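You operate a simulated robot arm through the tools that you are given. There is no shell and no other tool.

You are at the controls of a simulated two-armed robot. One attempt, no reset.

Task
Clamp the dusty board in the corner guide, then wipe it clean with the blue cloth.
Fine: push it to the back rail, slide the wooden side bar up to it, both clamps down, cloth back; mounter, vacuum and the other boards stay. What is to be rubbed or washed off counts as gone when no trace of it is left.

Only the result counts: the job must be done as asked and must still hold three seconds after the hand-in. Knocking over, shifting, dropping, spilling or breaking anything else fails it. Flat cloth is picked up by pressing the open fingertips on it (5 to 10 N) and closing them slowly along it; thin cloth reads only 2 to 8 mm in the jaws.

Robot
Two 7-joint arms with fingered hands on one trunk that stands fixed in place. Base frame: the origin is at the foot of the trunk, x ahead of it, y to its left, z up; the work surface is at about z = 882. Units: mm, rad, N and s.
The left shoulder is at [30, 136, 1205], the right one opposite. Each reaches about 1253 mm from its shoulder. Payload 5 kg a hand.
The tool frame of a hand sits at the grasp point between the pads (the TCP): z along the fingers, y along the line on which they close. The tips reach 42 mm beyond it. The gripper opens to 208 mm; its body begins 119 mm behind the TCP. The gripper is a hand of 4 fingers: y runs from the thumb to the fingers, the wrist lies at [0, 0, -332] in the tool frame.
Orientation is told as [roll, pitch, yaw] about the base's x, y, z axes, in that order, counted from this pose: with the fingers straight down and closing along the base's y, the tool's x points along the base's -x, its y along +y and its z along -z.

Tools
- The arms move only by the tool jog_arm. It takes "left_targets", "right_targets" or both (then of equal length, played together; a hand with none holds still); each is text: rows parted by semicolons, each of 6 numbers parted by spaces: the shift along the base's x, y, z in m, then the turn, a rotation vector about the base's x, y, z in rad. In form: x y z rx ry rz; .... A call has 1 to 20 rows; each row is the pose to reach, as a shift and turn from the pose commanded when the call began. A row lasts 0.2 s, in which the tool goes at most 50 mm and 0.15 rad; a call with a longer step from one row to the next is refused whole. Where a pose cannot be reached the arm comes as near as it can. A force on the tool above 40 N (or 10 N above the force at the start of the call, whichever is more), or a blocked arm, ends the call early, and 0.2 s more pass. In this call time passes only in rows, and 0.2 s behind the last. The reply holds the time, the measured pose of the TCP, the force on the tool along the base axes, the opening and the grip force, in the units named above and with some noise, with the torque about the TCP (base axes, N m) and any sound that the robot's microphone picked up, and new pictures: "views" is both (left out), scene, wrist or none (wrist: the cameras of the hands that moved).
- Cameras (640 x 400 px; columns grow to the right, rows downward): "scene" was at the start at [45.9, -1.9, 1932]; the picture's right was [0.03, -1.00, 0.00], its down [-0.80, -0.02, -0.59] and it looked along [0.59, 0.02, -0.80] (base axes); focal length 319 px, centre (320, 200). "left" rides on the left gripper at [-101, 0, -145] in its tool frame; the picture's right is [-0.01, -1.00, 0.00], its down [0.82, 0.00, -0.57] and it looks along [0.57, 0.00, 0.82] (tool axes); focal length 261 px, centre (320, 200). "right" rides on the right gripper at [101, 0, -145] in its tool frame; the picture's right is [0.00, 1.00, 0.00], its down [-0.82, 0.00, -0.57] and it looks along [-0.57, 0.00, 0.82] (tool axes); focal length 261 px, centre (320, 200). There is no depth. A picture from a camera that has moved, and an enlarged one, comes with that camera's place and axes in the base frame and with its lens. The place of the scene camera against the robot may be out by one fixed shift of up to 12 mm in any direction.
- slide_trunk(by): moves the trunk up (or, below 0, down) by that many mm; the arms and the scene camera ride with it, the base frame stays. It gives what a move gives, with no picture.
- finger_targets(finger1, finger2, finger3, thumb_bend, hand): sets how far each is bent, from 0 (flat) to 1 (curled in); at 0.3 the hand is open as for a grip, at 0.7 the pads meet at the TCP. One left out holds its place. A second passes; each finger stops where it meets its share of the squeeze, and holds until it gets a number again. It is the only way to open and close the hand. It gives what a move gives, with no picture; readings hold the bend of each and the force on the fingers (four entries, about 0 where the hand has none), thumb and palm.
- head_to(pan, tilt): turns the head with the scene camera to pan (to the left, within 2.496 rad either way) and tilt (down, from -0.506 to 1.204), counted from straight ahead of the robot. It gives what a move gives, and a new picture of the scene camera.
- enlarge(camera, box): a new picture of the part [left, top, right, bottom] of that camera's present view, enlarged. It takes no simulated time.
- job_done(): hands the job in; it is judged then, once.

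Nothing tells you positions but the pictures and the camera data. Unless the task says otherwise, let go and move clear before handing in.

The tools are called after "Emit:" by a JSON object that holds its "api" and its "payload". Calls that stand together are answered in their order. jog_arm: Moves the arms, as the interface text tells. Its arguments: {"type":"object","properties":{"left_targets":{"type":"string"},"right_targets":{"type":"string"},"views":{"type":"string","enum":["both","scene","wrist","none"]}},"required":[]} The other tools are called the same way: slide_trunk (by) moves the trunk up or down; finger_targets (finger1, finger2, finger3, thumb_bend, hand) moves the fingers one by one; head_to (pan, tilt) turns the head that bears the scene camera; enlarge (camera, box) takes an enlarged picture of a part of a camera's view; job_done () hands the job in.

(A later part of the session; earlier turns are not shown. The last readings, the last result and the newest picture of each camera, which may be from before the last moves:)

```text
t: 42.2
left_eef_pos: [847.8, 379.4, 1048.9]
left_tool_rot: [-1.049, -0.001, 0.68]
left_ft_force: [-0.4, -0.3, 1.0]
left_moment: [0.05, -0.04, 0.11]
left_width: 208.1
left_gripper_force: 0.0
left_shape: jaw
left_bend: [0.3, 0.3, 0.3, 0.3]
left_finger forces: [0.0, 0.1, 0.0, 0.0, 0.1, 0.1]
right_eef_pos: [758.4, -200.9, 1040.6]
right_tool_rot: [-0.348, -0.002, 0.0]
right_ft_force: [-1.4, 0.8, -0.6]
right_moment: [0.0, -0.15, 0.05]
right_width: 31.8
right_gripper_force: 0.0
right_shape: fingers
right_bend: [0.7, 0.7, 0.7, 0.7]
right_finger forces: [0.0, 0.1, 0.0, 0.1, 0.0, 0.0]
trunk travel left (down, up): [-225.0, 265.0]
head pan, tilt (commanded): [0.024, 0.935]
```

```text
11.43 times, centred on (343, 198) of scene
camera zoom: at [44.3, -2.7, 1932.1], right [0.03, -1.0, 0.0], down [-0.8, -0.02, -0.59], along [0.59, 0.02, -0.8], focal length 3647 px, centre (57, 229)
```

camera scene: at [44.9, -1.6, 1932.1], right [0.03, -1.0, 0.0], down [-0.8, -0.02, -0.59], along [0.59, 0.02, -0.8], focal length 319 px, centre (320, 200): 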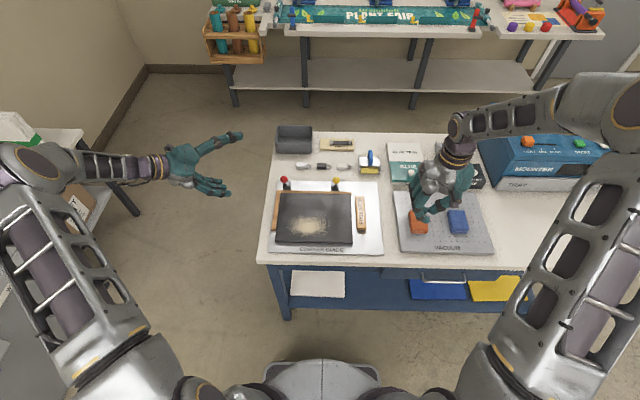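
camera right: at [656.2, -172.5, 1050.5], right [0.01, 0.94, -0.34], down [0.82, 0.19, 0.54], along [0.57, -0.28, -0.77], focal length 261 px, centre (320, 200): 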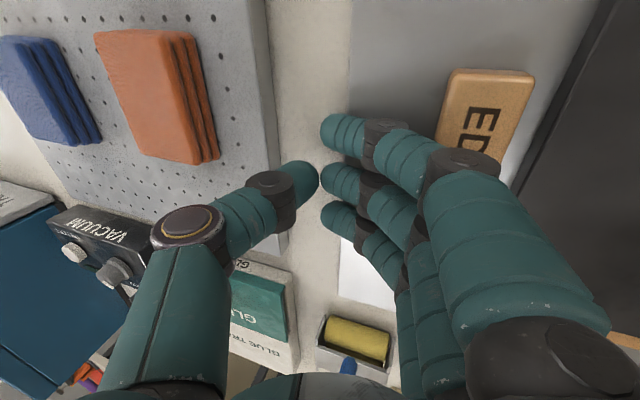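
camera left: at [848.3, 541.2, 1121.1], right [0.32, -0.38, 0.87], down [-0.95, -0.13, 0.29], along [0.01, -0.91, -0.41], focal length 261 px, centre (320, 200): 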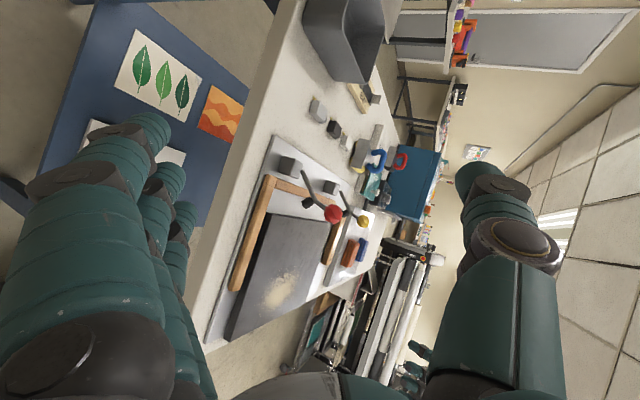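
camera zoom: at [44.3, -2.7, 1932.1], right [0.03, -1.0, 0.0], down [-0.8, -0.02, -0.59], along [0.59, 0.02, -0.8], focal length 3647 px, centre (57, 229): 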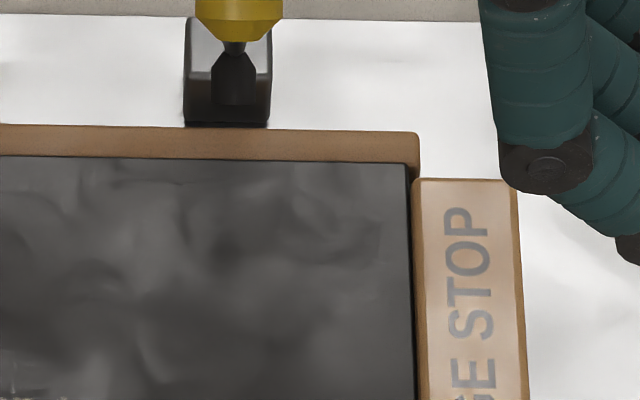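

The seams look tight at the back rail, the left rail and the stop. Next are the clamps. I'll curl the left hand, turn it fingers-down and bring it over the red knob at (836, 164, 981), while the right hand parks clear.

Emit:
{"api": "finger_targets", "payload": {"hand": "left", "finger1": 0.7, "finger2": 0.7, "finger3": 0.7, "thumb_bend": 0.7}}

Emit:
{"api": "jog_arm", "payload": {"left_targets": "-0.007 -0.008 0.008 0.1006 0.0355 -0.0615; -0.014 -0.016 0.016 0.2011 0.0710 -0.1230; -0.021 -0.024 0.024 0.3017 0.1065 -0.1845; -0.028 -0.032 0.032 0.4023 0.1420 -0.2460; -0.035 -0.04 0.04 0.5029 0.1776 -0.3076; -0.042 -0.048 0.048 0.6034 0.2131 -0.3691; -0.049 -0.056 0.056 0.7040 0.2486 -0.4306; -0.056 -0.064 0.064 0.8046 0.2841 -0.4921; -0.063 -0.072 0.072 0.9051 0.3196 -0.5536; -0.07 -0.08 0.08 1.0057 0.3551 -0.6151; -0.06 -0.11 0.08 1.0057 0.3551 -0.6151; -0.05 -0.14 0.08 1.0057 0.3551 -0.6151; -0.04 -0.17 0.08 1.0057 0.3551 -0.6151; -0.03 -0.2 0.07 1.0057 0.3551 -0.6151; -0.02 -0.22 0.055 1.0057 0.3551 -0.6151; -0.013 -0.24 0.04 1.0057 0.3551 -0.6151", "right_targets": "-0.01 -0.015 0.005 0.02 0 0; -0.02 -0.03 0.01 0.04 0 0; -0.03 -0.045 0.02 0.06 0 0; -0.04 -0.06 0.03 0.08 0 0; -0.05 -0.075 0.04 0.1 0 0; -0.06 -0.09 0.05 0.12 0 0; -0.07 -0.105 0.06 0.14 0 0; -0.08 -0.12 0.07 0.16 0 0; -0.09 -0.135 0.08 0.18 0 0; -0.1 -0.15 0.09 0.2 0 0; -0.11 -0.165 0.1 0.22 0 0; -0.12 -0.18 0.1 0.25 0 0; -0.13 -0.19 0.1 0.28 0 0; -0.14 -0.2 0.1 0.3 0 0; -0.15 -0.2 0.1 0.33 0 0; -0.15 -0.2 0.1 0.35 0 0", "views": "both"}}

```text
t: 43.2
left_eef_pos: [848.1, 379.3, 1047.6]
left_tool_rot: [-1.046, -0.001, 0.68]
left_ft_force: [-0.4, -0.1, 0.2]
left_moment: [0.01, -0.01, 0.0]
left_width: 32.0
left_gripper_force: 0.0
left_shape: fingers
left_bend: [0.7, 0.7, 0.7, 0.7]
left_finger forces: [0.0, 0.1, 0.1, 0.0, 0.0, 0.0]
right_eef_pos: [759.6, -200.6, 1039.9]
right_tool_rot: [-0.35, 0.0, 0.0]
right_ft_force: [-0.1, 1.0, 0.0]
right_moment: [-0.01, -0.03, 0.0]
right_width: 31.5
right_gripper_force: 0.0
right_shape: fingers
right_bend: [0.7, 0.7, 0.7, 0.7]
right_finger forces: [0.0, 0.0, 0.1, 0.1, 0.0, 0.0]
trunk travel left (down, up): [-225.0, 265.0]
head pan, tilt (commanded): [0.024, 0.935]
```

```text
t: 46.6
left_eef_pos: [836.0, 138.5, 1089.1]
left_tool_rot: [0.004, 0.0, 0.0]
left_ft_force: [0.1, -0.3, 0.5]
left_moment: [0.03, 0.06, 0.01]
left_width: 32.0
left_gripper_force: 0.1
left_shape: fingers
left_bend: [0.7, 0.7, 0.7, 0.7]
left_finger forces: [0.0, 0.1, 0.1, 0.1, 0.1, 0.1]
right_eef_pos: [609.3, -401.6, 1141.5]
right_tool_rot: [0.004, 0.003, 0.001]
right_ft_force: [-0.6, -0.6, -0.6]
right_moment: [0.07, 0.05, -0.01]
right_width: 31.6
right_gripper_force: 0.1
right_shape: fingers
right_bend: [0.7, 0.7, 0.7, 0.7]
right_finger forces: [0.0, 0.1, 0.0, 0.1, 0.0, 0.0]
trunk travel left (down, up): [-225.0, 265.0]
head pan, tilt (commanded): [0.024, 0.935]
camera scene: at [47.1, -3.5, 1931.9], right [0.03, -1.0, 0.0], down [-0.81, -0.02, -0.59], along [0.59, 0.02, -0.81], focal length 319 px, centre (320, 200)
camera right: at [507.0, -400.8, 1285.6], right [0.0, 1.0, 0.0], down [0.82, 0.0, 0.57], along [0.57, 0.0, -0.82], focal length 261 px, centre (320, 200)
camera left: at [938.0, 138.1, 1233.7], right [0.01, -1.0, 0.0], down [-0.82, -0.01, 0.57], along [-0.57, 0.0, -0.82], focal length 261 px, centre (320, 200)
```

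scene: 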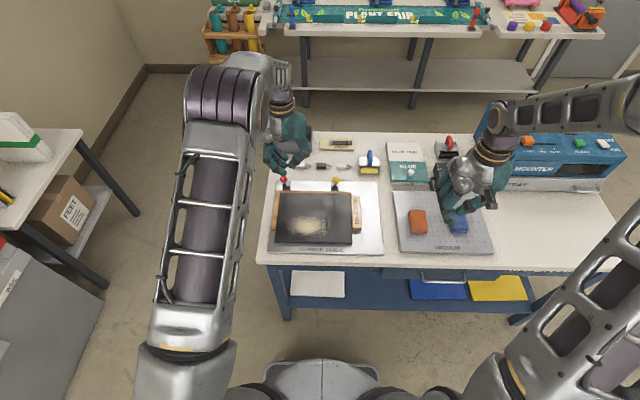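
right: 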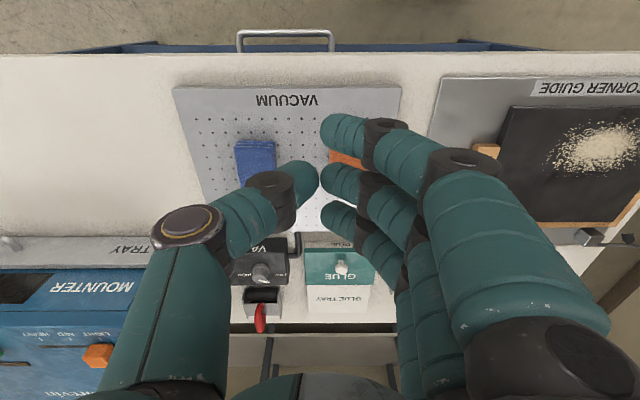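
left: 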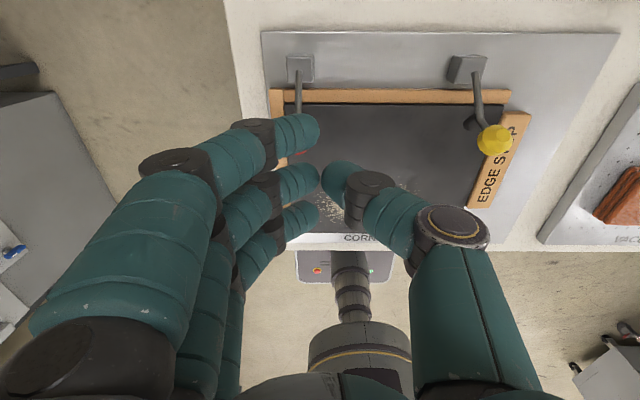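

I see the red knob below the left hand's middle finger. I'll lower the fist to just above the knob top, at about z 995.

Emit:
{"api": "jog_arm", "payload": {"left_targets": "0 0.001 -0.02 0 0 0; 0 0.001 -0.035 0 0 0; 0 0.001 -0.045 0 0 0; 0 0.001 -0.05 0 0 0", "views": "both"}}

Emit:
{"api": "enlarge", "payload": {"camera": "left", "box": [200, 50, 420, 240]}}

Emit:
{"api": "enlarge", "payload": {"camera": "scene", "box": [240, 130, 340, 210]}}

```text
t: 47.6
left_eef_pos: [836.2, 139.4, 1039.2]
left_tool_rot: [0.0, 0.001, 0.001]
left_ft_force: [-0.7, 0.0, 0.0]
left_moment: [0.0, 0.0, -0.03]
left_width: 32.0
left_gripper_force: 0.0
left_shape: fingers
left_bend: [0.7, 0.7, 0.7, 0.7]
left_finger forces: [0.1, 0.0, 0.1, 0.0, 0.0, 0.0]
right_eef_pos: [608.0, -399.7, 1141.0]
right_tool_rot: [-0.001, 0.002, -0.002]
right_ft_force: [-0.3, -0.2, 0.1]
right_moment: [0.02, 0.01, 0.01]
right_width: 31.4
right_gripper_force: 0.0
right_shape: fingers
right_bend: [0.7, 0.7, 0.7, 0.7]
right_finger forces: [0.0, 0.1, 0.0, 0.1, 0.0, 0.0]
trunk travel left (down, up): [-225.0, 265.0]
head pan, tilt (commanded): [0.024, 0.935]
camera scene: at [46.0, -2.2, 1932.0], right [0.03, -1.0, 0.0], down [-0.8, -0.02, -0.59], along [0.59, 0.02, -0.8], focal length 319 px, centre (320, 200)
camera left: at [937.7, 140.5, 1184.0], right [0.01, -1.0, 0.0], down [-0.82, 0.0, 0.57], along [-0.57, 0.0, -0.82], focal length 261 px, centre (320, 200)
```

scene: 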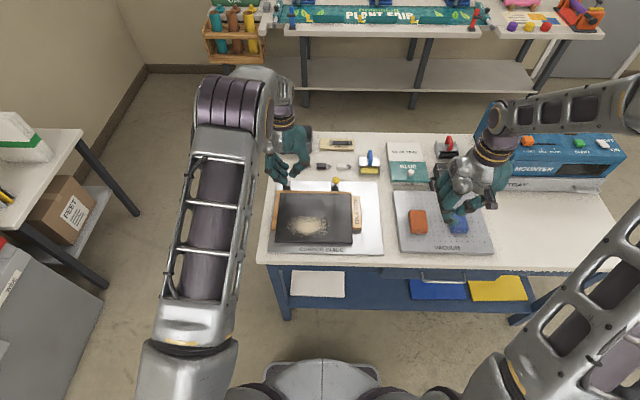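
left: 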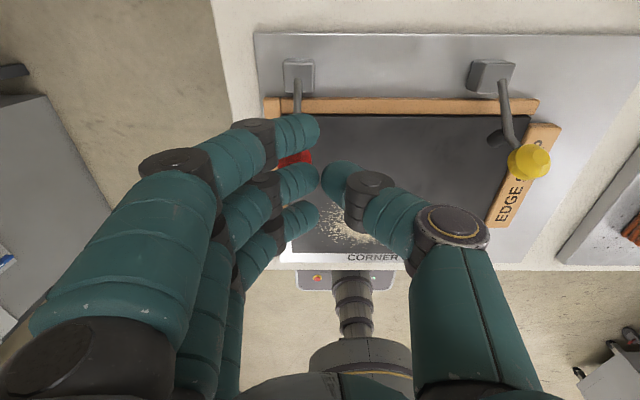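

```text
2.11 times, centred on (310, 145) of left
camera zoom: at [937.7, 140.5, 1184.0], right [0.01, -1.0, 0.0], down [-0.82, 0.0, 0.57], along [-0.57, 0.0, -0.82], focal length 549 px, centre (341, 316)
```

zoom: 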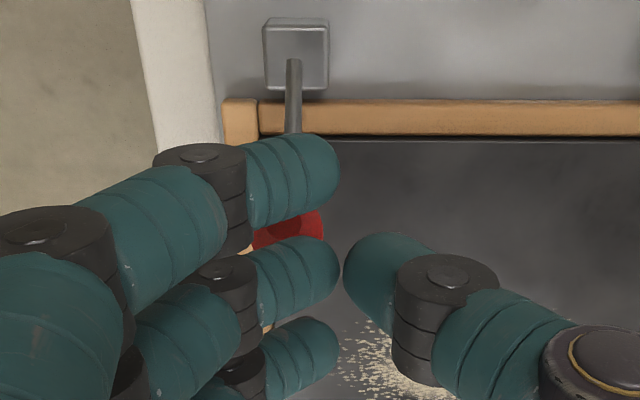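

```text
5.00 times, centred on (290, 170) of scene
camera zoom: at [46.0, -2.2, 1932.0], right [0.03, -1.0, 0.0], down [-0.8, -0.02, -0.59], along [0.59, 0.02, -0.8], focal length 1595 px, centre (470, 350)
```

zoom: 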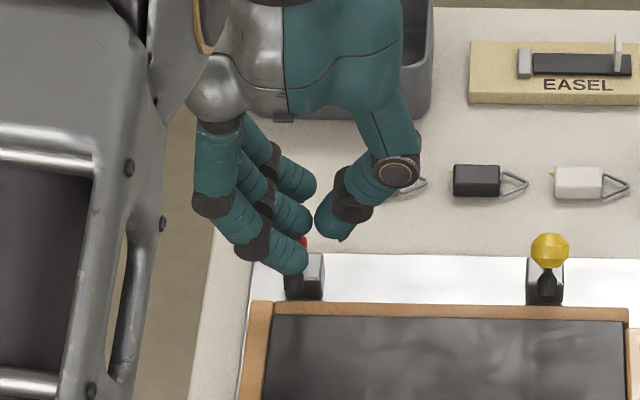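

The middle finger is directly over the red knob. I'll lower gently to touch it, then start following its arc forward and down.

Emit:
{"api": "jog_arm", "payload": {"left_targets": "0 0 -0.004 0 0 0; 0 0 -0.008 0 0 0; -0.002 0 -0.011 0 0 0; -0.004 0 -0.014 0 0 0", "views": "none"}}

Emit:
{"api": "enlarge", "payload": {"camera": "left", "box": [200, 50, 420, 240]}}

```text
t: 48.6
left_eef_pos: [833.3, 139.6, 1024.7]
left_tool_rot: [0.001, 0.0, -0.002]
left_ft_force: [-2.3, -2.1, 4.2]
left_moment: [0.03, 0.11, 0.04]
left_width: 32.0
left_gripper_force: 2.7
left_shape: fingers
left_bend: [0.7, 0.71, 0.7, 0.7]
left_finger forces: [0.1, 6.1, 0.1, 0.0, 0.0, 0.0]
right_eef_pos: [607.6, -399.5, 1141.2]
right_tool_rot: [-0.001, 0.001, -0.001]
right_ft_force: [0.5, -0.1, -0.7]
right_moment: [-0.01, -0.01, 0.01]
right_width: 31.5
right_gripper_force: 0.0
right_shape: fingers
right_bend: [0.7, 0.7, 0.7, 0.7]
right_finger forces: [0.0, 0.0, 0.0, 0.1, 0.0, 0.0]
trunk travel left (down, up): [-225.0, 265.0]
head pan, tilt (commanded): [0.024, 0.935]
```

```text
2.11 times, centred on (310, 145) of left
camera zoom: at [933.9, 140.2, 1170.4], right [0.01, -1.0, 0.0], down [-0.82, 0.0, 0.57], along [-0.57, 0.0, -0.82], focal length 549 px, centre (341, 316)
```

zoom: 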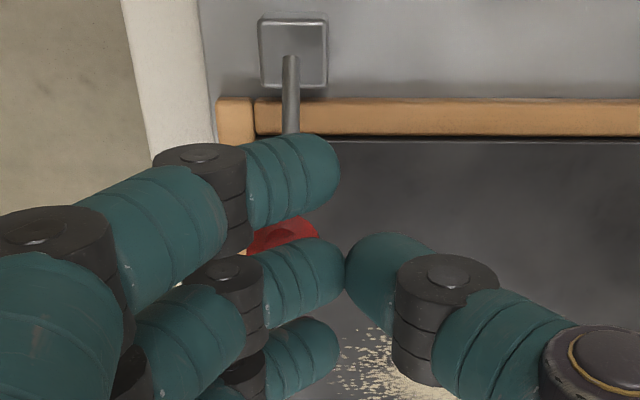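

Contact is made, with 6 N on the middle finger. I'll follow the knob's arc down in steps.

Emit:
{"api": "jog_arm", "payload": {"left_targets": "-0.0035 0 -0.0055 0 0 0; -0.009 0 -0.011 0 0 0; -0.0145 0 -0.017 0 0 0; -0.019 0 -0.024 0 0 0; -0.0235 0 -0.031 0 0 0", "views": "none"}}

Emit:
{"api": "enlarge", "payload": {"camera": "left", "box": [200, 50, 420, 240]}}

Emit:
{"api": "enlarge", "payload": {"camera": "scene", "box": [240, 150, 340, 230]}}

```text
t: 49.8
left_eef_pos: [809.2, 141.1, 994.1]
left_tool_rot: [0.001, -0.001, 0.0]
left_ft_force: [-0.2, 0.2, 0.1]
left_moment: [-0.01, -0.01, 0.02]
left_width: 31.9
left_gripper_force: 0.1
left_shape: fingers
left_bend: [0.7, 0.7, 0.7, 0.7]
left_finger forces: [0.0, 0.0, 0.0, 0.0, 0.1, 0.0]
right_eef_pos: [606.8, -398.5, 1141.3]
right_tool_rot: [0.0, 0.0, 0.0]
right_ft_force: [-0.5, -0.1, 0.2]
right_moment: [0.02, 0.03, 0.04]
right_width: 31.6
right_gripper_force: 0.0
right_shape: fingers
right_bend: [0.7, 0.7, 0.7, 0.7]
right_finger forces: [0.1, 0.0, 0.0, 0.0, 0.1, 0.1]
trunk travel left (down, up): [-225.0, 265.0]
head pan, tilt (commanded): [0.024, 0.935]
```

```text
2.11 times, centred on (310, 145) of left
camera zoom: at [910.5, 140.1, 1138.8], right [0.01, -1.0, 0.0], down [-0.82, 0.0, 0.57], along [-0.57, 0.0, -0.82], focal length 549 px, centre (341, 316)
```

zoom: 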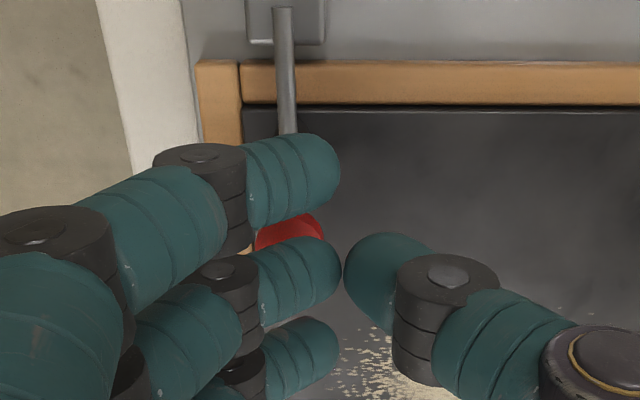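

```text
5.00 times, centred on (290, 190) of scene
camera zoom: at [45.8, -2.1, 1932.0], right [0.03, -1.0, 0.0], down [-0.8, -0.02, -0.59], along [0.59, 0.02, -0.8], focal length 1595 px, centre (470, 250)
```

zoom: 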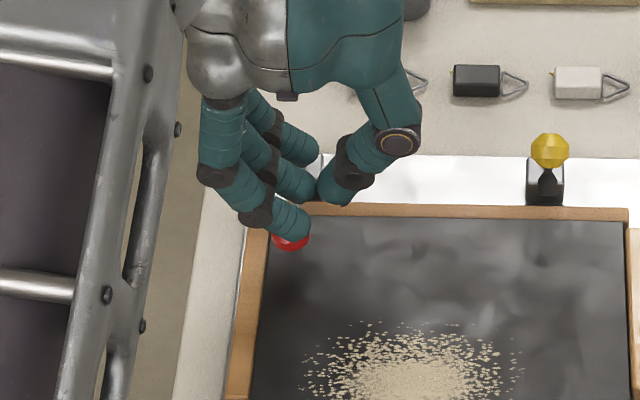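

The knob is following easily. I'll continue along the arc until the foot presses on the board.

Emit:
{"api": "jog_arm", "payload": {"left_targets": "-0.004 0 -0.007 0 0 0; -0.007 0 -0.014 0 0 0; -0.0095 0 -0.021 0 0 0; -0.011 0 -0.028 0 0 0; -0.012 0 -0.033 0 0 0; -0.012 0 -0.037 0 0 0", "views": "none"}}

Emit:
{"api": "enlarge", "payload": {"camera": "left", "box": [200, 50, 420, 240]}}

Emit:
{"api": "enlarge", "payload": {"camera": "scene", "box": [240, 150, 340, 230]}}

```text
t: 51.2
left_eef_pos: [795.9, 137.8, 960.7]
left_tool_rot: [-0.001, -0.003, 0.0]
left_ft_force: [-0.9, -3.6, 32.1]
left_moment: [0.5, -0.02, 0.0]
left_width: 34.4
left_gripper_force: 17.7
left_shape: fingers
left_bend: [0.7, 0.75, 0.7, 0.69]
left_finger forces: [0.0, 35.3, 0.1, 0.0, 0.1, 0.0]
right_eef_pos: [605.9, -401.3, 1143.5]
right_tool_rot: [-0.001, -0.003, -0.002]
right_ft_force: [0.0, -0.2, -0.1]
right_moment: [0.0, -0.06, 0.02]
right_width: 31.4
right_gripper_force: 0.1
right_shape: fingers
right_bend: [0.7, 0.7, 0.7, 0.7]
right_finger forces: [0.0, 0.1, 0.0, 0.0, 0.0, 0.0]
trunk travel left (down, up): [-225.0, 265.0]
head pan, tilt (commanded): [0.024, 0.935]
```

```text
2.11 times, centred on (310, 145) of left
camera zoom: at [897.1, 138.3, 1105.2], right [0.0, -1.0, 0.0], down [-0.82, 0.0, 0.57], along [-0.57, 0.0, -0.82], focal length 549 px, centre (341, 316)
```

zoom: 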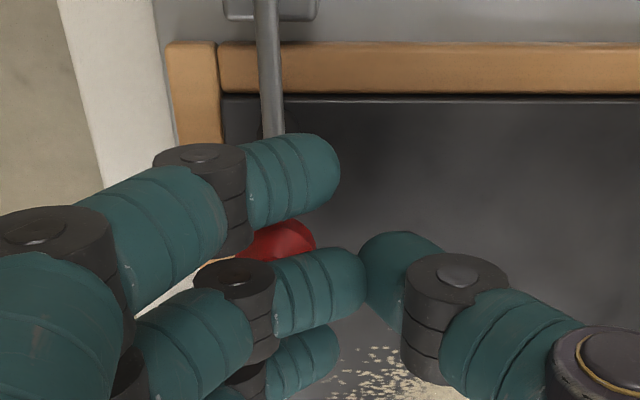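

```text
5.00 times, centred on (290, 190) of scene
camera zoom: at [42.0, -3.1, 1932.3], right [0.02, -1.0, 0.0], down [-0.8, -0.02, -0.6], along [0.59, 0.02, -0.8], focal length 1595 px, centre (470, 250)
```

zoom: 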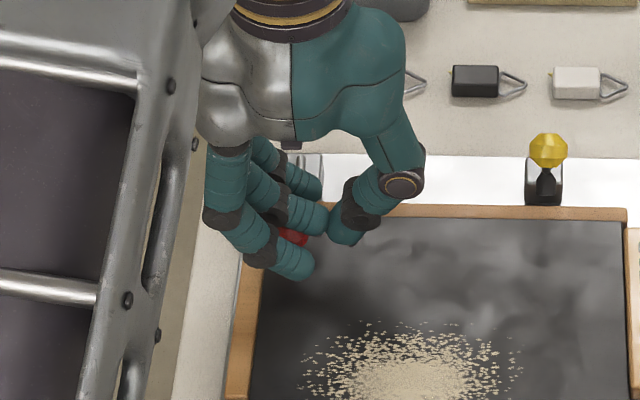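

The force jumped to 32 N as the foot seated on the board. I'll lift off and see whether the clamp stays down.

Emit:
{"api": "jog_arm", "payload": {"left_targets": "0 0 0.005 0 0 0; 0 0 0.015 0 0 0; 0 0 0.035 0 0 0; 0 0 0.07 0 0 0; 0 0.02 0.11 0 0 0; 0 0.06 0.13 0 0 0; 0 0.1 0.13 0 0 0; 0 0.14 0.13 0 0 0", "views": "both"}}

Emit:
{"api": "enlarge", "payload": {"camera": "scene", "box": [250, 160, 370, 240]}}

Emit:
{"api": "enlarge", "payload": {"camera": "left", "box": [320, 0, 560, 160]}}

```text
t: 53.0
left_eef_pos: [798.4, 279.5, 1086.8]
left_tool_rot: [-0.002, -0.001, -0.003]
left_ft_force: [0.0, -0.9, 0.7]
left_moment: [-0.01, 0.03, 0.01]
left_width: 31.8
left_gripper_force: 0.0
left_shape: fingers
left_bend: [0.7, 0.7, 0.7, 0.7]
left_finger forces: [0.0, 0.0, 0.0, 0.0, 0.0, 0.0]
right_eef_pos: [606.4, -399.3, 1142.2]
right_tool_rot: [-0.001, -0.001, 0.0]
right_ft_force: [-0.2, 1.1, 0.2]
right_moment: [-0.17, 0.0, 0.02]
right_width: 31.9
right_gripper_force: 0.0
right_shape: fingers
right_bend: [0.7, 0.7, 0.7, 0.7]
right_finger forces: [0.1, 0.0, 0.1, 0.0, 0.0, 0.1]
trunk travel left (down, up): [-225.0, 265.0]
head pan, tilt (commanded): [0.024, 0.935]
camera scene: at [45.6, 0.3, 1932.0], right [0.03, -1.0, 0.0], down [-0.8, -0.02, -0.59], along [0.59, 0.01, -0.8], focal length 319 px, centre (320, 200)
camera left: at [899.9, 280.5, 1230.9], right [0.0, -1.0, 0.0], down [-0.82, 0.0, 0.57], along [-0.57, 0.0, -0.82], focal length 261 px, centre (320, 200)
```

scene: 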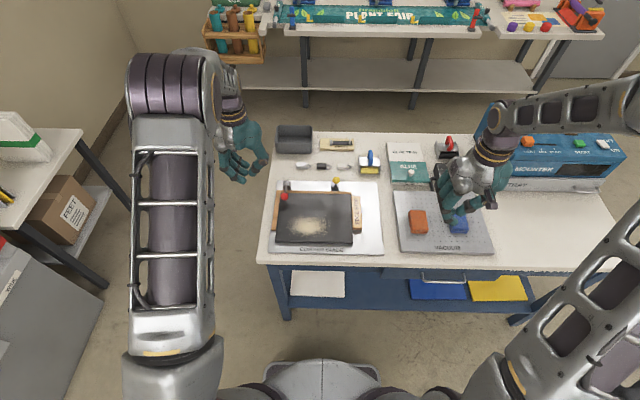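
left: 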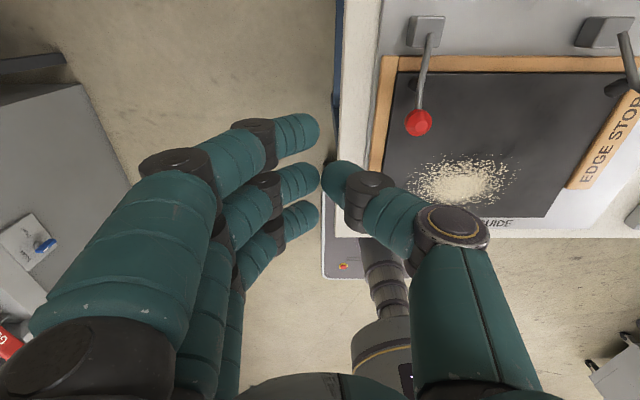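

```text
5.00 times, centred on (310, 200) of scene
camera zoom: at [45.6, 0.3, 1932.0], right [0.03, -1.0, 0.0], down [-0.8, -0.02, -0.59], along [0.59, 0.01, -0.8], focal length 1595 px, centre (370, 200)
```

zoom: 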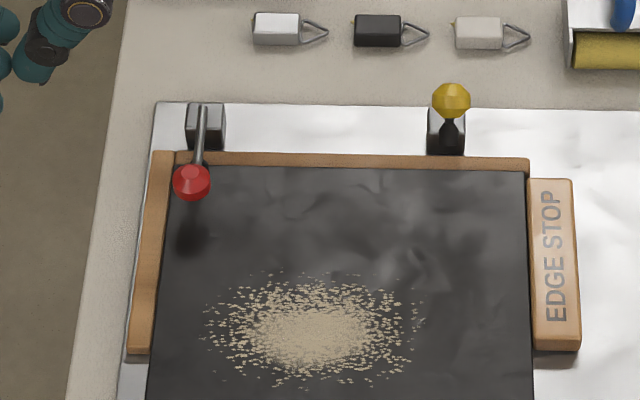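

```text
2.50 times, centred on (440, 80) of left
camera zoom: at [899.9, 280.5, 1230.9], right [0.0, -1.0, 0.0], down [-0.82, 0.0, 0.57], along [-0.57, 0.0, -0.82], focal length 652 px, centre (20, 500)
```

zoom: 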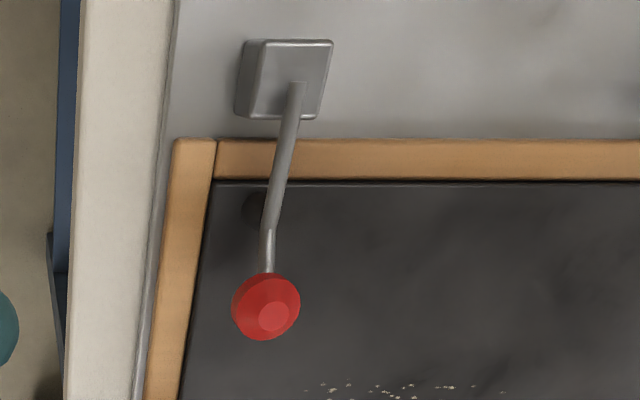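

The red clamp stays down with its foot on the board. I'll do the yellow clamp at (834, −38, 984) the same way with the left hand.

Emit:
{"api": "jog_arm", "payload": {"left_targets": "0.005 -0.042 0 0 0 0; 0.01 -0.085 0 0 0 0; 0.015 -0.128 0 0 0 0; 0.02 -0.171 0 0 0 0; 0.025 -0.214 0 0 0 0; 0.03 -0.257 0 0 0 0; 0.035 -0.3 0 0 0 0; 0.036 -0.341 0 0 0 0; 0.036 -0.341 -0.025 0 0 0; 0.036 -0.341 -0.042 0 0 0", "views": "both"}}

Emit:
{"api": "enlarge", "payload": {"camera": "left", "box": [200, 50, 420, 240]}}

Emit:
{"api": "enlarge", "payload": {"camera": "scene", "box": [280, 130, 400, 220]}}

```text
t: 55.2
left_eef_pos: [834.9, -62.9, 1046.6]
left_tool_rot: [-0.001, 0.001, -0.001]
left_ft_force: [0.4, 0.4, 0.7]
left_moment: [0.03, 0.0, -0.01]
left_width: 31.9
left_gripper_force: 0.1
left_shape: fingers
left_bend: [0.7, 0.7, 0.7, 0.7]
left_finger forces: [0.1, 0.0, 0.1, 0.0, 0.0, 0.0]
right_eef_pos: [607.7, -401.6, 1142.1]
right_tool_rot: [0.001, 0.0, 0.0]
right_ft_force: [-0.6, -0.6, -1.1]
right_moment: [0.11, -0.01, 0.0]
right_width: 31.3
right_gripper_force: 0.1
right_shape: fingers
right_bend: [0.7, 0.7, 0.7, 0.7]
right_finger forces: [0.0, 0.0, 0.1, 0.1, 0.1, 0.0]
trunk travel left (down, up): [-225.0, 265.0]
head pan, tilt (commanded): [0.024, 0.935]
camera scene: at [45.9, -3.3, 1932.0], right [0.02, -1.0, 0.0], down [-0.8, -0.02, -0.59], along [0.59, 0.02, -0.8], focal length 319 px, centre (320, 200)
camera left: at [936.1, -62.3, 1190.3], right [0.01, -1.0, 0.0], down [-0.82, 0.0, 0.57], along [-0.57, 0.0, -0.82], focal length 261 px, centre (320, 200)
```

scene: 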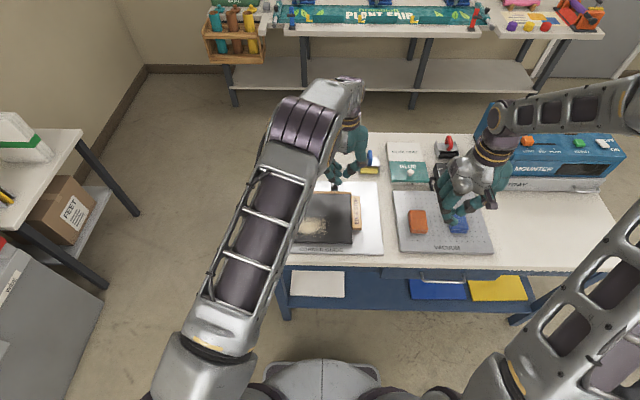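
left: 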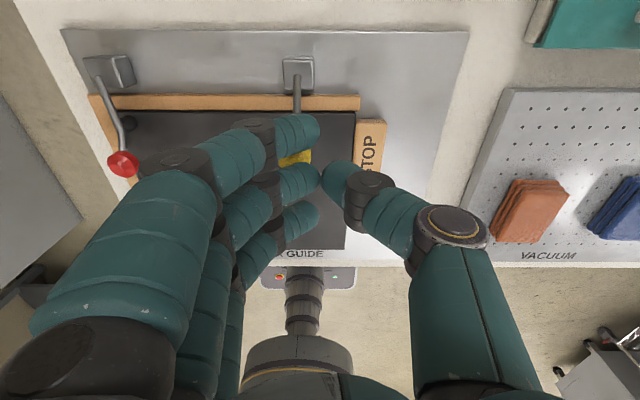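

```text
2.11 times, centred on (310, 145) of left
camera zoom: at [936.1, -62.3, 1190.3], right [0.01, -1.0, 0.0], down [-0.82, 0.0, 0.57], along [-0.57, 0.0, -0.82], focal length 549 px, centre (341, 316)
```

zoom: 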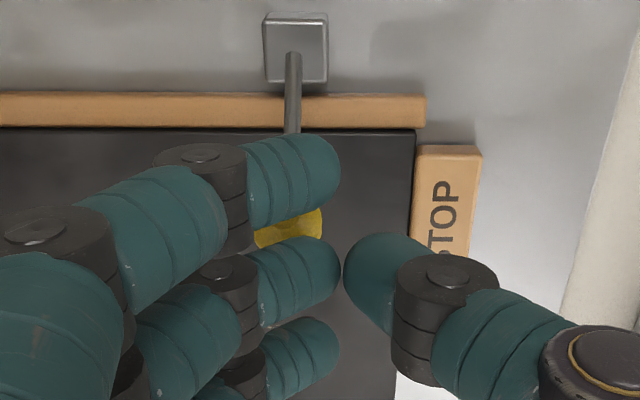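

```text
4.44 times, centred on (340, 175) of scene
camera zoom: at [45.9, -3.3, 1932.0], right [0.02, -1.0, 0.0], down [-0.8, -0.02, -0.59], along [0.59, 0.02, -0.8], focal length 1418 px, centre (231, 311)
```

zoom: 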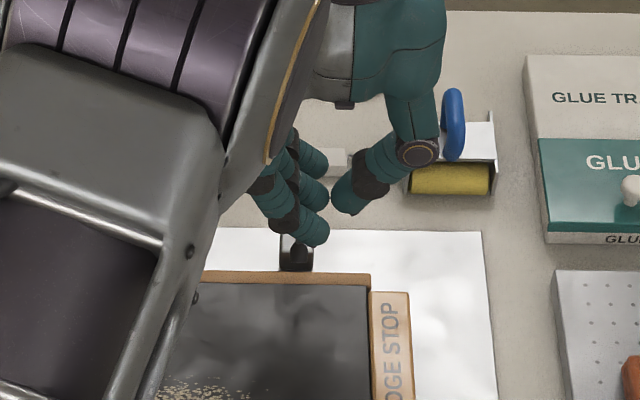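

The geometry is the same as for the red clamp, with the middle finger over the yellow knob. I'll press it down along the same arc.

Emit:
{"api": "jog_arm", "payload": {"left_targets": "0 0 -0.01 0 0 0; 0 0 -0.017 0 0 0; -0.003 0 -0.0215 0 0 0; -0.007 0 -0.0255 0 0 0; -0.0125 0 -0.031 0 0 0; -0.018 0 -0.037 0 0 0; -0.0225 0 -0.0435 0 0 0; -0.027 0 -0.0505 0 0 0; -0.031 0 -0.0575 0 0 0; -0.034 0 -0.065 0 0 0; -0.0365 0 -0.0725 0 0 0; -0.038 0 -0.0795 0 0 0; -0.039 0 -0.084 0 0 0; -0.039 0 -0.0875 0 0 0", "views": "none"}}

Emit:
{"api": "enlarge", "payload": {"camera": "left", "box": [200, 50, 420, 240]}}

```text
t: 58.0
left_eef_pos: [799.2, -60.6, 967.9]
left_tool_rot: [0.0, -0.008, 0.001]
left_ft_force: [0.0, -0.4, 13.6]
left_moment: [0.43, 0.04, 0.0]
left_width: 33.5
left_gripper_force: 8.2
left_shape: fingers
left_bend: [0.7, 0.73, 0.7, 0.69]
left_finger forces: [0.0, 16.5, 0.0, 0.0, 0.0, 0.0]
right_eef_pos: [607.6, -400.6, 1141.0]
right_tool_rot: [0.0, 0.001, 0.0]
right_ft_force: [1.0, -0.6, -0.4]
right_moment: [0.02, 0.07, -0.02]
right_width: 31.4
right_gripper_force: 0.0
right_shape: fingers
right_bend: [0.7, 0.7, 0.7, 0.7]
right_finger forces: [0.0, 0.0, 0.0, 0.1, 0.1, 0.0]
trunk travel left (down, up): [-225.0, 265.0]
head pan, tilt (commanded): [0.024, 0.935]
stopped in row 13 (left hand): the force on the tool passed its limit at 42 N (the readings are from after the stop); the commanded pose is now the measured one
```

```text
2.11 times, centred on (310, 145) of left
camera zoom: at [899.9, -60.2, 1113.2], right [0.01, -1.0, 0.0], down [-0.83, 0.0, 0.56], along [-0.56, 0.0, -0.83], focal length 549 px, centre (341, 316)
```

zoom: 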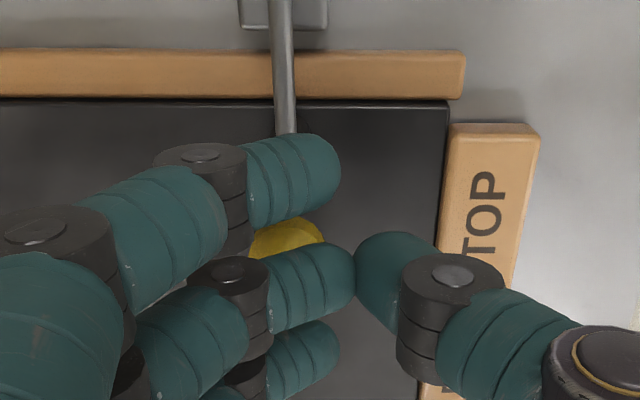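

The limit tripped at 42 N as the foot seated. I'll lift off and compare both clamps.

Emit:
{"api": "jog_arm", "payload": {"left_targets": "0 0 0.008 0 0 0; 0 0 0.025 0 0 0; 0 0 0.06 0 0 0; 0 0 0.1 0 0 0; 0 0.03 0.13 0 0 0; 0 0.075 0.13 0 0 0; 0 0.12 0.13 0 0 0; 0 0.165 0.13 0 0 0; 0 0.21 0.13 0 0 0; 0 0.255 0.13 0 0 0; 0 0.3 0.13 0 0 0; 0 0.345 0.13 0 0 0", "views": "both"}}

Emit:
{"api": "enlarge", "payload": {"camera": "scene", "box": [260, 165, 380, 245]}}

Emit:
{"api": "enlarge", "payload": {"camera": "left", "box": [320, 0, 640, 200]}}

```text
t: 60.6
left_eef_pos: [801.0, 286.6, 1095.3]
left_tool_rot: [0.0, -0.006, -0.001]
left_ft_force: [-0.5, -0.1, 0.2]
left_moment: [0.06, 0.05, 0.03]
left_width: 31.5
left_gripper_force: 0.0
left_shape: fingers
left_bend: [0.7, 0.7, 0.7, 0.7]
left_finger forces: [0.0, 0.1, 0.1, 0.1, 0.0, 0.0]
right_eef_pos: [607.6, -398.4, 1142.7]
right_tool_rot: [-0.001, -0.002, -0.002]
right_ft_force: [-0.6, 1.8, 1.3]
right_moment: [-0.19, 0.06, -0.02]
right_width: 31.8
right_gripper_force: 0.1
right_shape: fingers
right_bend: [0.7, 0.7, 0.7, 0.7]
right_finger forces: [0.0, 0.0, 0.1, 0.1, 0.1, 0.0]
trunk travel left (down, up): [-225.0, 265.0]
head pan, tilt (commanded): [0.024, 0.935]
camera scene: at [45.7, 0.6, 1932.0], right [0.03, -1.0, 0.0], down [-0.8, -0.02, -0.59], along [0.59, 0.01, -0.8], focal length 319 px, centre (320, 200)
camera left: at [901.1, 287.6, 1241.3], right [0.0, -1.0, 0.0], down [-0.82, 0.0, 0.57], along [-0.57, 0.0, -0.82], focal length 261 px, centre (320, 200)
```

scene: 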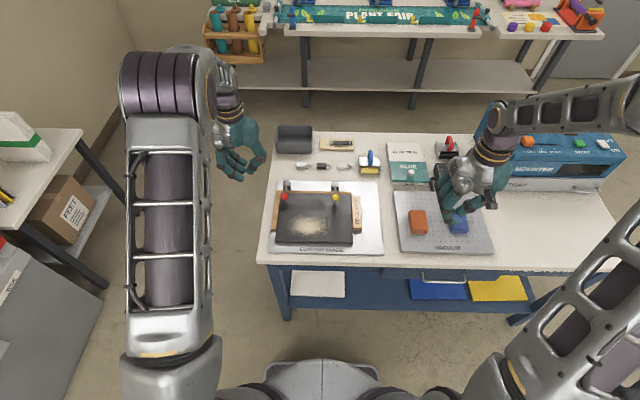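
left: 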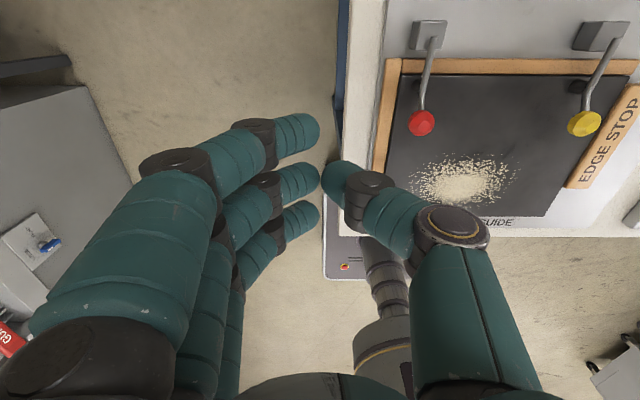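

```text
5.00 times, centred on (320, 205) of scene
camera zoom: at [45.7, 0.6, 1932.0], right [0.03, -1.0, 0.0], down [-0.8, -0.02, -0.59], along [0.59, 0.01, -0.8], focal length 1595 px, centre (320, 175)
```

zoom: 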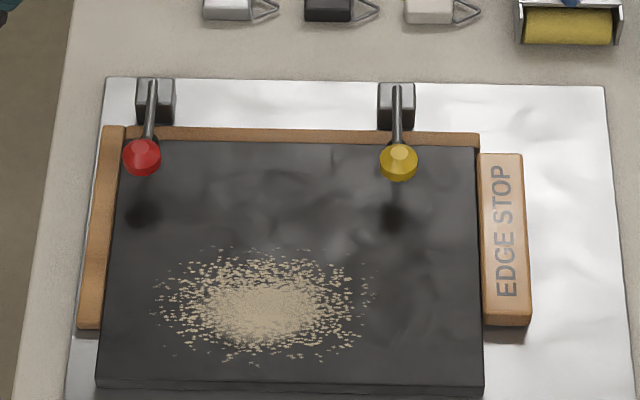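

```text
2.00 times, centred on (480, 100) of left
camera zoom: at [901.1, 287.6, 1241.3], right [0.0, -1.0, 0.0], down [-0.82, 0.0, 0.57], along [-0.57, 0.0, -0.82], focal length 521 px, centre (0, 400)
```

zoom: 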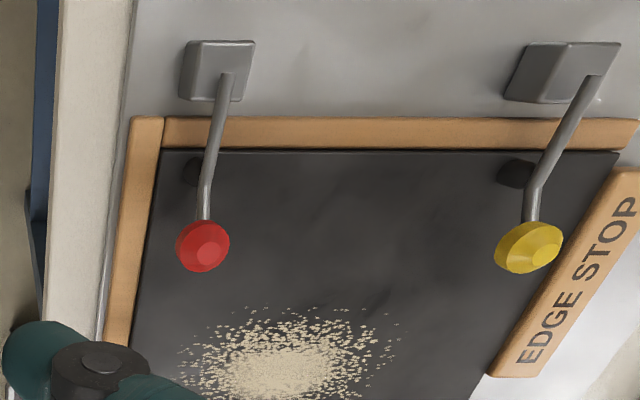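

Both clamps are down at the same height and holding. Now the blue cloth, centred near (716, −504): I'll open the right hand and look at it from above.

Emit:
{"api": "finger_targets", "payload": {"hand": "right", "finger1": 0.45, "finger2": 0.45, "finger3": 0.45, "thumb_bend": 0.45}}

Emit:
{"api": "jog_arm", "payload": {"left_targets": "-0.03 0.02 0.01 0 0 0; -0.06 0.04 0.02 0 0 0; -0.09 0.06 0.03 0 0 0; -0.12 0.08 0.04 0 0 0; -0.15 0.1 0.05 0 0 0", "right_targets": "0.02 -0.02 -0.006 0 0 0; 0.04 -0.04 -0.012 0 0 0; 0.06 -0.06 -0.018 0 0 0; 0.08 -0.08 -0.024 0 0 0; 0.1 -0.104 -0.03 0 0 0", "views": "both"}}

Emit:
{"api": "enlarge", "payload": {"camera": "right", "box": [160, 40, 500, 250]}}

```text
t: 61.6
left_eef_pos: [802.3, 286.6, 1096.9]
left_tool_rot: [0.003, -0.008, 0.001]
left_ft_force: [-0.2, 0.1, 0.4]
left_moment: [-0.03, 0.0, 0.01]
left_width: 31.8
left_gripper_force: 0.0
left_shape: fingers
left_bend: [0.7, 0.7, 0.7, 0.7]
left_finger forces: [0.0, 0.0, 0.0, 0.1, 0.0, 0.1]
right_eef_pos: [608.1, -399.3, 1142.1]
right_tool_rot: [0.001, 0.0, 0.001]
right_ft_force: [-0.2, 0.0, 0.2]
right_moment: [-0.01, 0.03, -0.01]
right_width: 145.6
right_gripper_force: 0.1
right_shape: fingers
right_bend: [0.45, 0.45, 0.45, 0.45]
right_finger forces: [0.1, 0.0, 0.0, 0.0, 0.0, 0.0]
trunk travel left (down, up): [-225.0, 265.0]
head pan, tilt (commanded): [0.024, 0.935]
```

```text
t: 62.8
left_eef_pos: [647.4, 385.3, 1148.6]
left_tool_rot: [0.003, -0.007, 0.001]
left_ft_force: [0.3, -0.9, 1.3]
left_moment: [0.11, 0.02, -0.02]
left_width: 31.9
left_gripper_force: 0.1
left_shape: fingers
left_bend: [0.7, 0.7, 0.7, 0.7]
left_finger forces: [0.0, 0.1, 0.1, 0.0, 0.1, 0.0]
right_eef_pos: [704.4, -505.8, 1113.4]
right_tool_rot: [0.002, -0.001, -0.001]
right_ft_force: [0.3, 0.5, 0.7]
right_moment: [-0.02, 0.02, -0.01]
right_width: 145.8
right_gripper_force: 0.1
right_shape: fingers
right_bend: [0.45, 0.45, 0.45, 0.45]
right_finger forces: [0.0, 0.0, 0.0, 0.1, 0.0, 0.1]
trunk travel left (down, up): [-225.0, 265.0]
head pan, tilt (commanded): [0.024, 0.935]
camera scene: at [44.9, -2.1, 1932.1], right [0.02, -1.0, 0.0], down [-0.8, -0.02, -0.59], along [0.59, 0.01, -0.8], focal length 319 px, centre (320, 200)
camera right: at [603.0, -506.0, 1257.8], right [0.01, 1.0, 0.0], down [0.82, 0.0, 0.57], along [0.57, 0.0, -0.82], focal length 261 px, centre (320, 200)
camera left: at [748.7, 384.5, 1293.2], right [0.0, -1.0, 0.0], down [-0.82, 0.0, 0.57], along [-0.57, 0.0, -0.82], focal length 261 px, centre (320, 200)
```

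scene: 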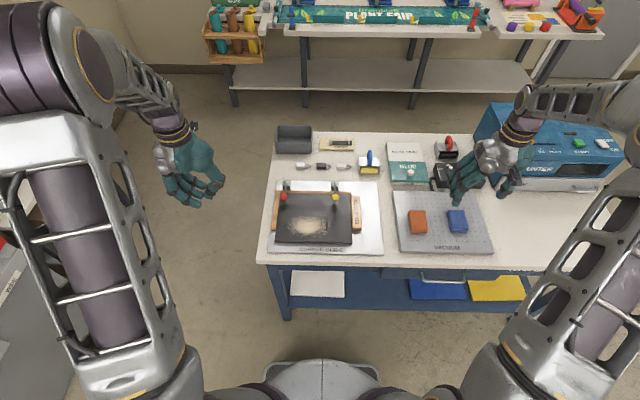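
right: 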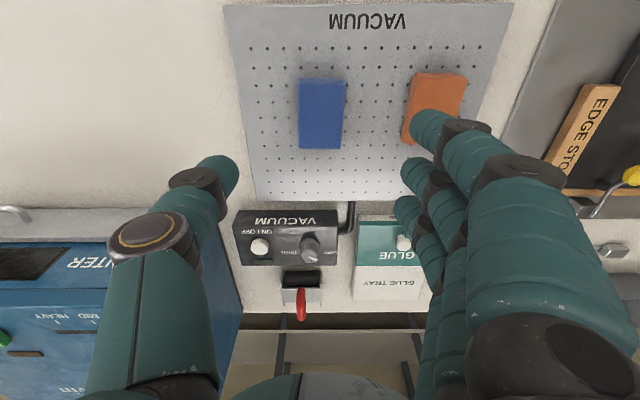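
left: 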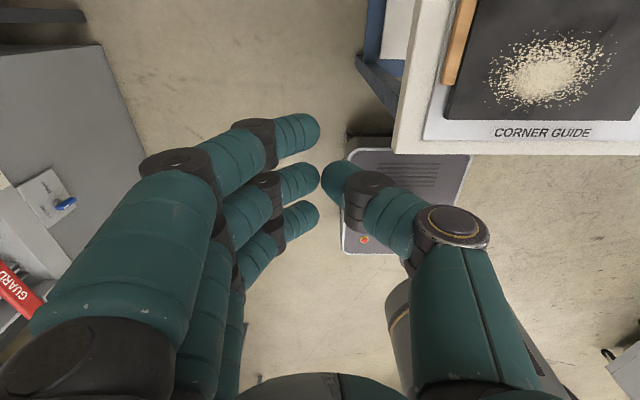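

```text
1.88 times, centred on (330, 145) of right
camera zoom: at [603.0, -506.0, 1257.8], right [0.01, 1.0, 0.0], down [0.82, 0.0, 0.57], along [0.57, 0.0, -0.82], focal length 491 px, centre (301, 304)
```

zoom: 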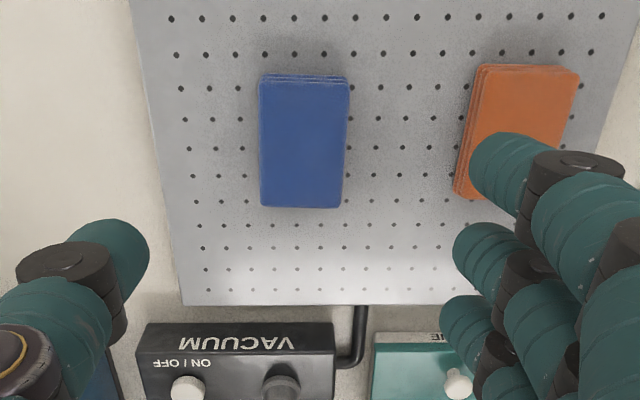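

The blue cloth lies at about x 670–761, y −536 to −475, roughly 14 mm thick on the vacuum plate (top z ≈ 882). I'll centre the hand over it and lower with the fingers straddling it.

Emit:
{"api": "jog_arm", "payload": {"right_targets": "0.011 0 -0.03 0 0 0; 0.011 0 -0.07 0 0 0; 0.011 0 -0.11 0 0 0; 0.011 0 -0.14 0 0 0; 0.011 0 -0.16 0 0 0", "views": "both"}}

Emit:
{"api": "enlarge", "payload": {"camera": "right", "box": [200, 40, 520, 240]}}

Emit:
{"api": "enlarge", "payload": {"camera": "scene", "box": [390, 170, 510, 260]}}

```text
t: 64.0
left_eef_pos: [648.3, 385.6, 1147.8]
left_tool_rot: [0.002, -0.008, 0.003]
left_ft_force: [0.3, 0.1, -0.6]
left_moment: [0.0, 0.04, -0.02]
left_width: 31.9
left_gripper_force: 0.0
left_shape: fingers
left_bend: [0.7, 0.7, 0.7, 0.7]
left_finger forces: [0.0, 0.0, 0.0, 0.0, 0.0, 0.0]
right_eef_pos: [719.4, -504.4, 952.6]
right_tool_rot: [0.001, -0.001, 0.0]
right_ft_force: [0.3, -0.4, 0.2]
right_moment: [0.07, 0.03, -0.01]
right_width: 146.2
right_gripper_force: 0.0
right_shape: fingers
right_bend: [0.45, 0.45, 0.45, 0.45]
right_finger forces: [0.1, 0.0, 0.0, 0.0, 0.0, 0.0]
trunk travel left (down, up): [-225.0, 265.0]
head pan, tilt (commanded): [0.024, 0.935]
camera scene: at [46.4, -2.3, 1932.0], right [0.03, -1.0, 0.0], down [-0.8, -0.02, -0.59], along [0.59, 0.02, -0.81], focal length 319 px, centre (320, 200)
camera right: at [617.2, -504.3, 1096.8], right [0.01, 1.0, 0.0], down [0.82, 0.0, 0.57], along [0.57, 0.0, -0.82], focal length 261 px, centre (320, 200)
```

scene: 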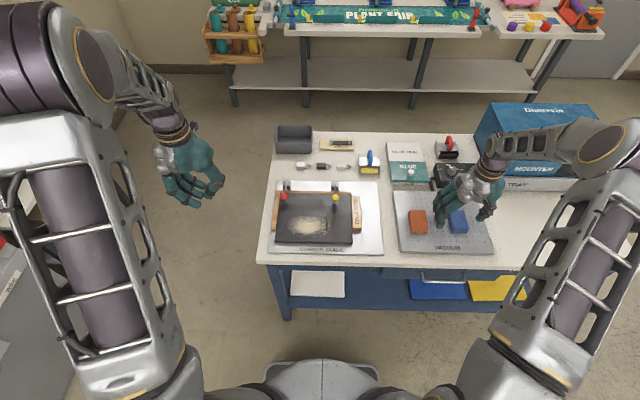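
right: 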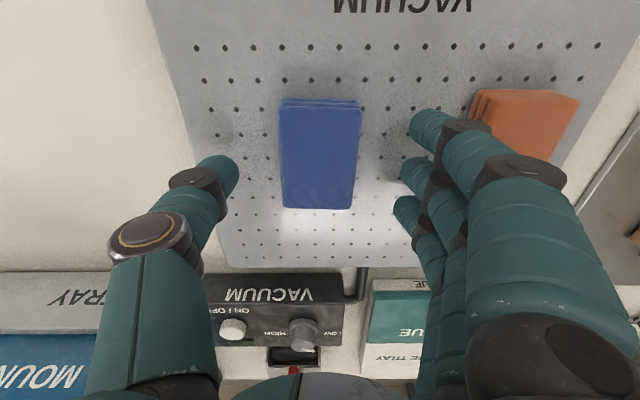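

```text
2.00 times, centred on (360, 140) of right
camera zoom: at [617.2, -504.3, 1096.8], right [0.01, 1.0, 0.0], down [0.82, 0.0, 0.57], along [0.57, 0.0, -0.82], focal length 521 px, centre (240, 320)
```

zoom: 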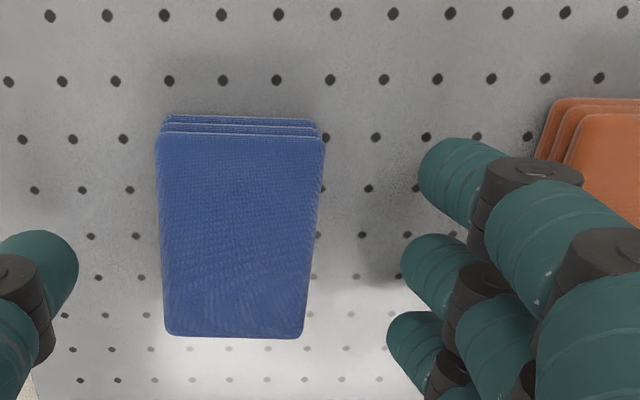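

```text
4.44 times, centred on (450, 215) of scene
camera zoom: at [46.4, -2.3, 1932.0], right [0.03, -1.0, 0.0], down [-0.8, -0.02, -0.59], along [0.59, 0.02, -0.81], focal length 1418 px, centre (-258, 133)
```

zoom: 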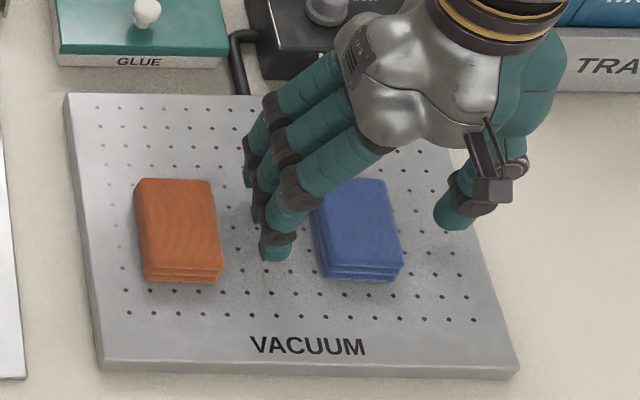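

The hand is centred on the cloth with the fingers clear of both cloths. I'll lower slowly until the fingertips just reach the plate.

Emit:
{"api": "jog_arm", "payload": {"right_targets": "0 0 -0.005 0 0 0; 0 0 -0.01 0 0 0; 0 0 -0.014 0 0 0; 0 0 -0.017 0 0 0", "views": "none"}}

Emit:
{"api": "enlarge", "payload": {"camera": "right", "box": [200, 40, 520, 240]}}

Emit:
{"api": "enlarge", "payload": {"camera": "scene", "box": [400, 180, 500, 250]}}

```text
t: 65.0
left_eef_pos: [648.7, 385.7, 1147.2]
left_tool_rot: [0.003, -0.008, 0.001]
left_ft_force: [0.1, -0.5, -0.6]
left_moment: [-0.03, 0.0, -0.01]
left_width: 31.7
left_gripper_force: 0.2
left_shape: fingers
left_bend: [0.7, 0.7, 0.7, 0.7]
left_finger forces: [0.1, 0.0, 0.0, 0.0, 0.1, 0.1]
right_eef_pos: [719.2, -504.2, 934.3]
right_tool_rot: [-0.001, -0.001, -0.001]
right_ft_force: [0.2, -0.4, -0.2]
right_moment: [0.03, 0.03, 0.03]
right_width: 145.8
right_gripper_force: 0.1
right_shape: fingers
right_bend: [0.45, 0.45, 0.45, 0.45]
right_finger forces: [0.0, 0.1, 0.0, 0.1, 0.0, 0.0]
trunk travel left (down, up): [-225.0, 265.0]
head pan, tilt (commanded): [0.024, 0.935]
```

```text
2.00 times, centred on (360, 140) of right
camera zoom: at [617.1, -503.7, 1079.0], right [0.0, 1.0, 0.0], down [0.82, 0.0, 0.57], along [0.57, 0.0, -0.82], focal length 521 px, centre (240, 320)
```

zoom: 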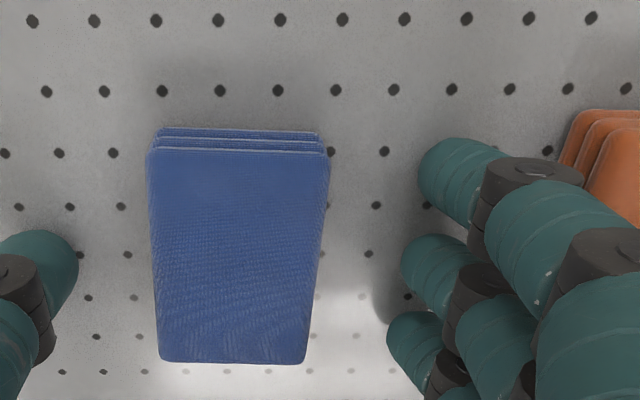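

```text
5.71 times, centred on (450, 215) of scene
camera zoom: at [45.9, -2.0, 1932.0], right [0.03, -1.0, 0.0], down [-0.8, -0.02, -0.59], along [0.59, 0.02, -0.8], focal length 1823 px, centre (-423, 114)
```

zoom: 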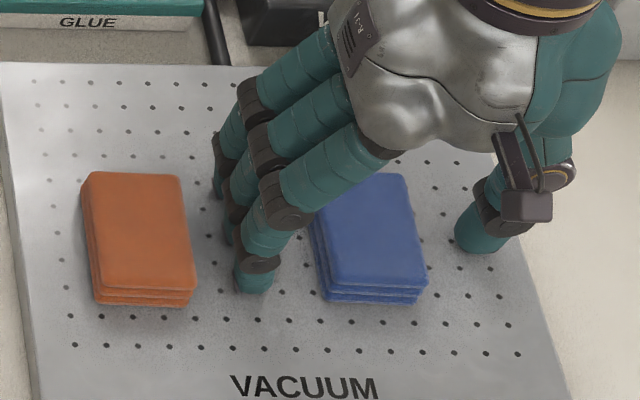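

No contact yet at TCP z 934. I'll go down a few more millimetres in 1 mm steps.

Emit:
{"api": "jog_arm", "payload": {"right_targets": "0 0 -0.0015 0 0 0; 0 0 -0.003 0 0 0; 0 0 -0.004 0 0 0", "views": "none"}}

```text
t: 65.8
left_eef_pos: [646.9, 386.8, 1149.0]
left_tool_rot: [0.002, -0.009, 0.001]
left_ft_force: [0.2, -0.2, -0.3]
left_moment: [-0.01, 0.03, 0.03]
left_width: 31.8
left_gripper_force: 0.1
left_shape: fingers
left_bend: [0.7, 0.7, 0.7, 0.7]
left_finger forces: [0.1, 0.1, 0.0, 0.0, 0.1, 0.0]
right_eef_pos: [717.8, -504.2, 933.0]
right_tool_rot: [0.0, -0.003, -0.001]
right_ft_force: [-3.6, -1.2, 30.4]
right_moment: [0.68, 0.56, 0.09]
right_width: 146.4
right_gripper_force: 14.4
right_shape: fingers
right_bend: [0.45, 0.45, 0.45, 0.45]
right_finger forces: [10.2, 6.4, 2.8, 0.0, 10.6, 0.0]
trunk travel left (down, up): [-225.0, 265.0]
head pan, tilt (commanded): [0.024, 0.935]
```

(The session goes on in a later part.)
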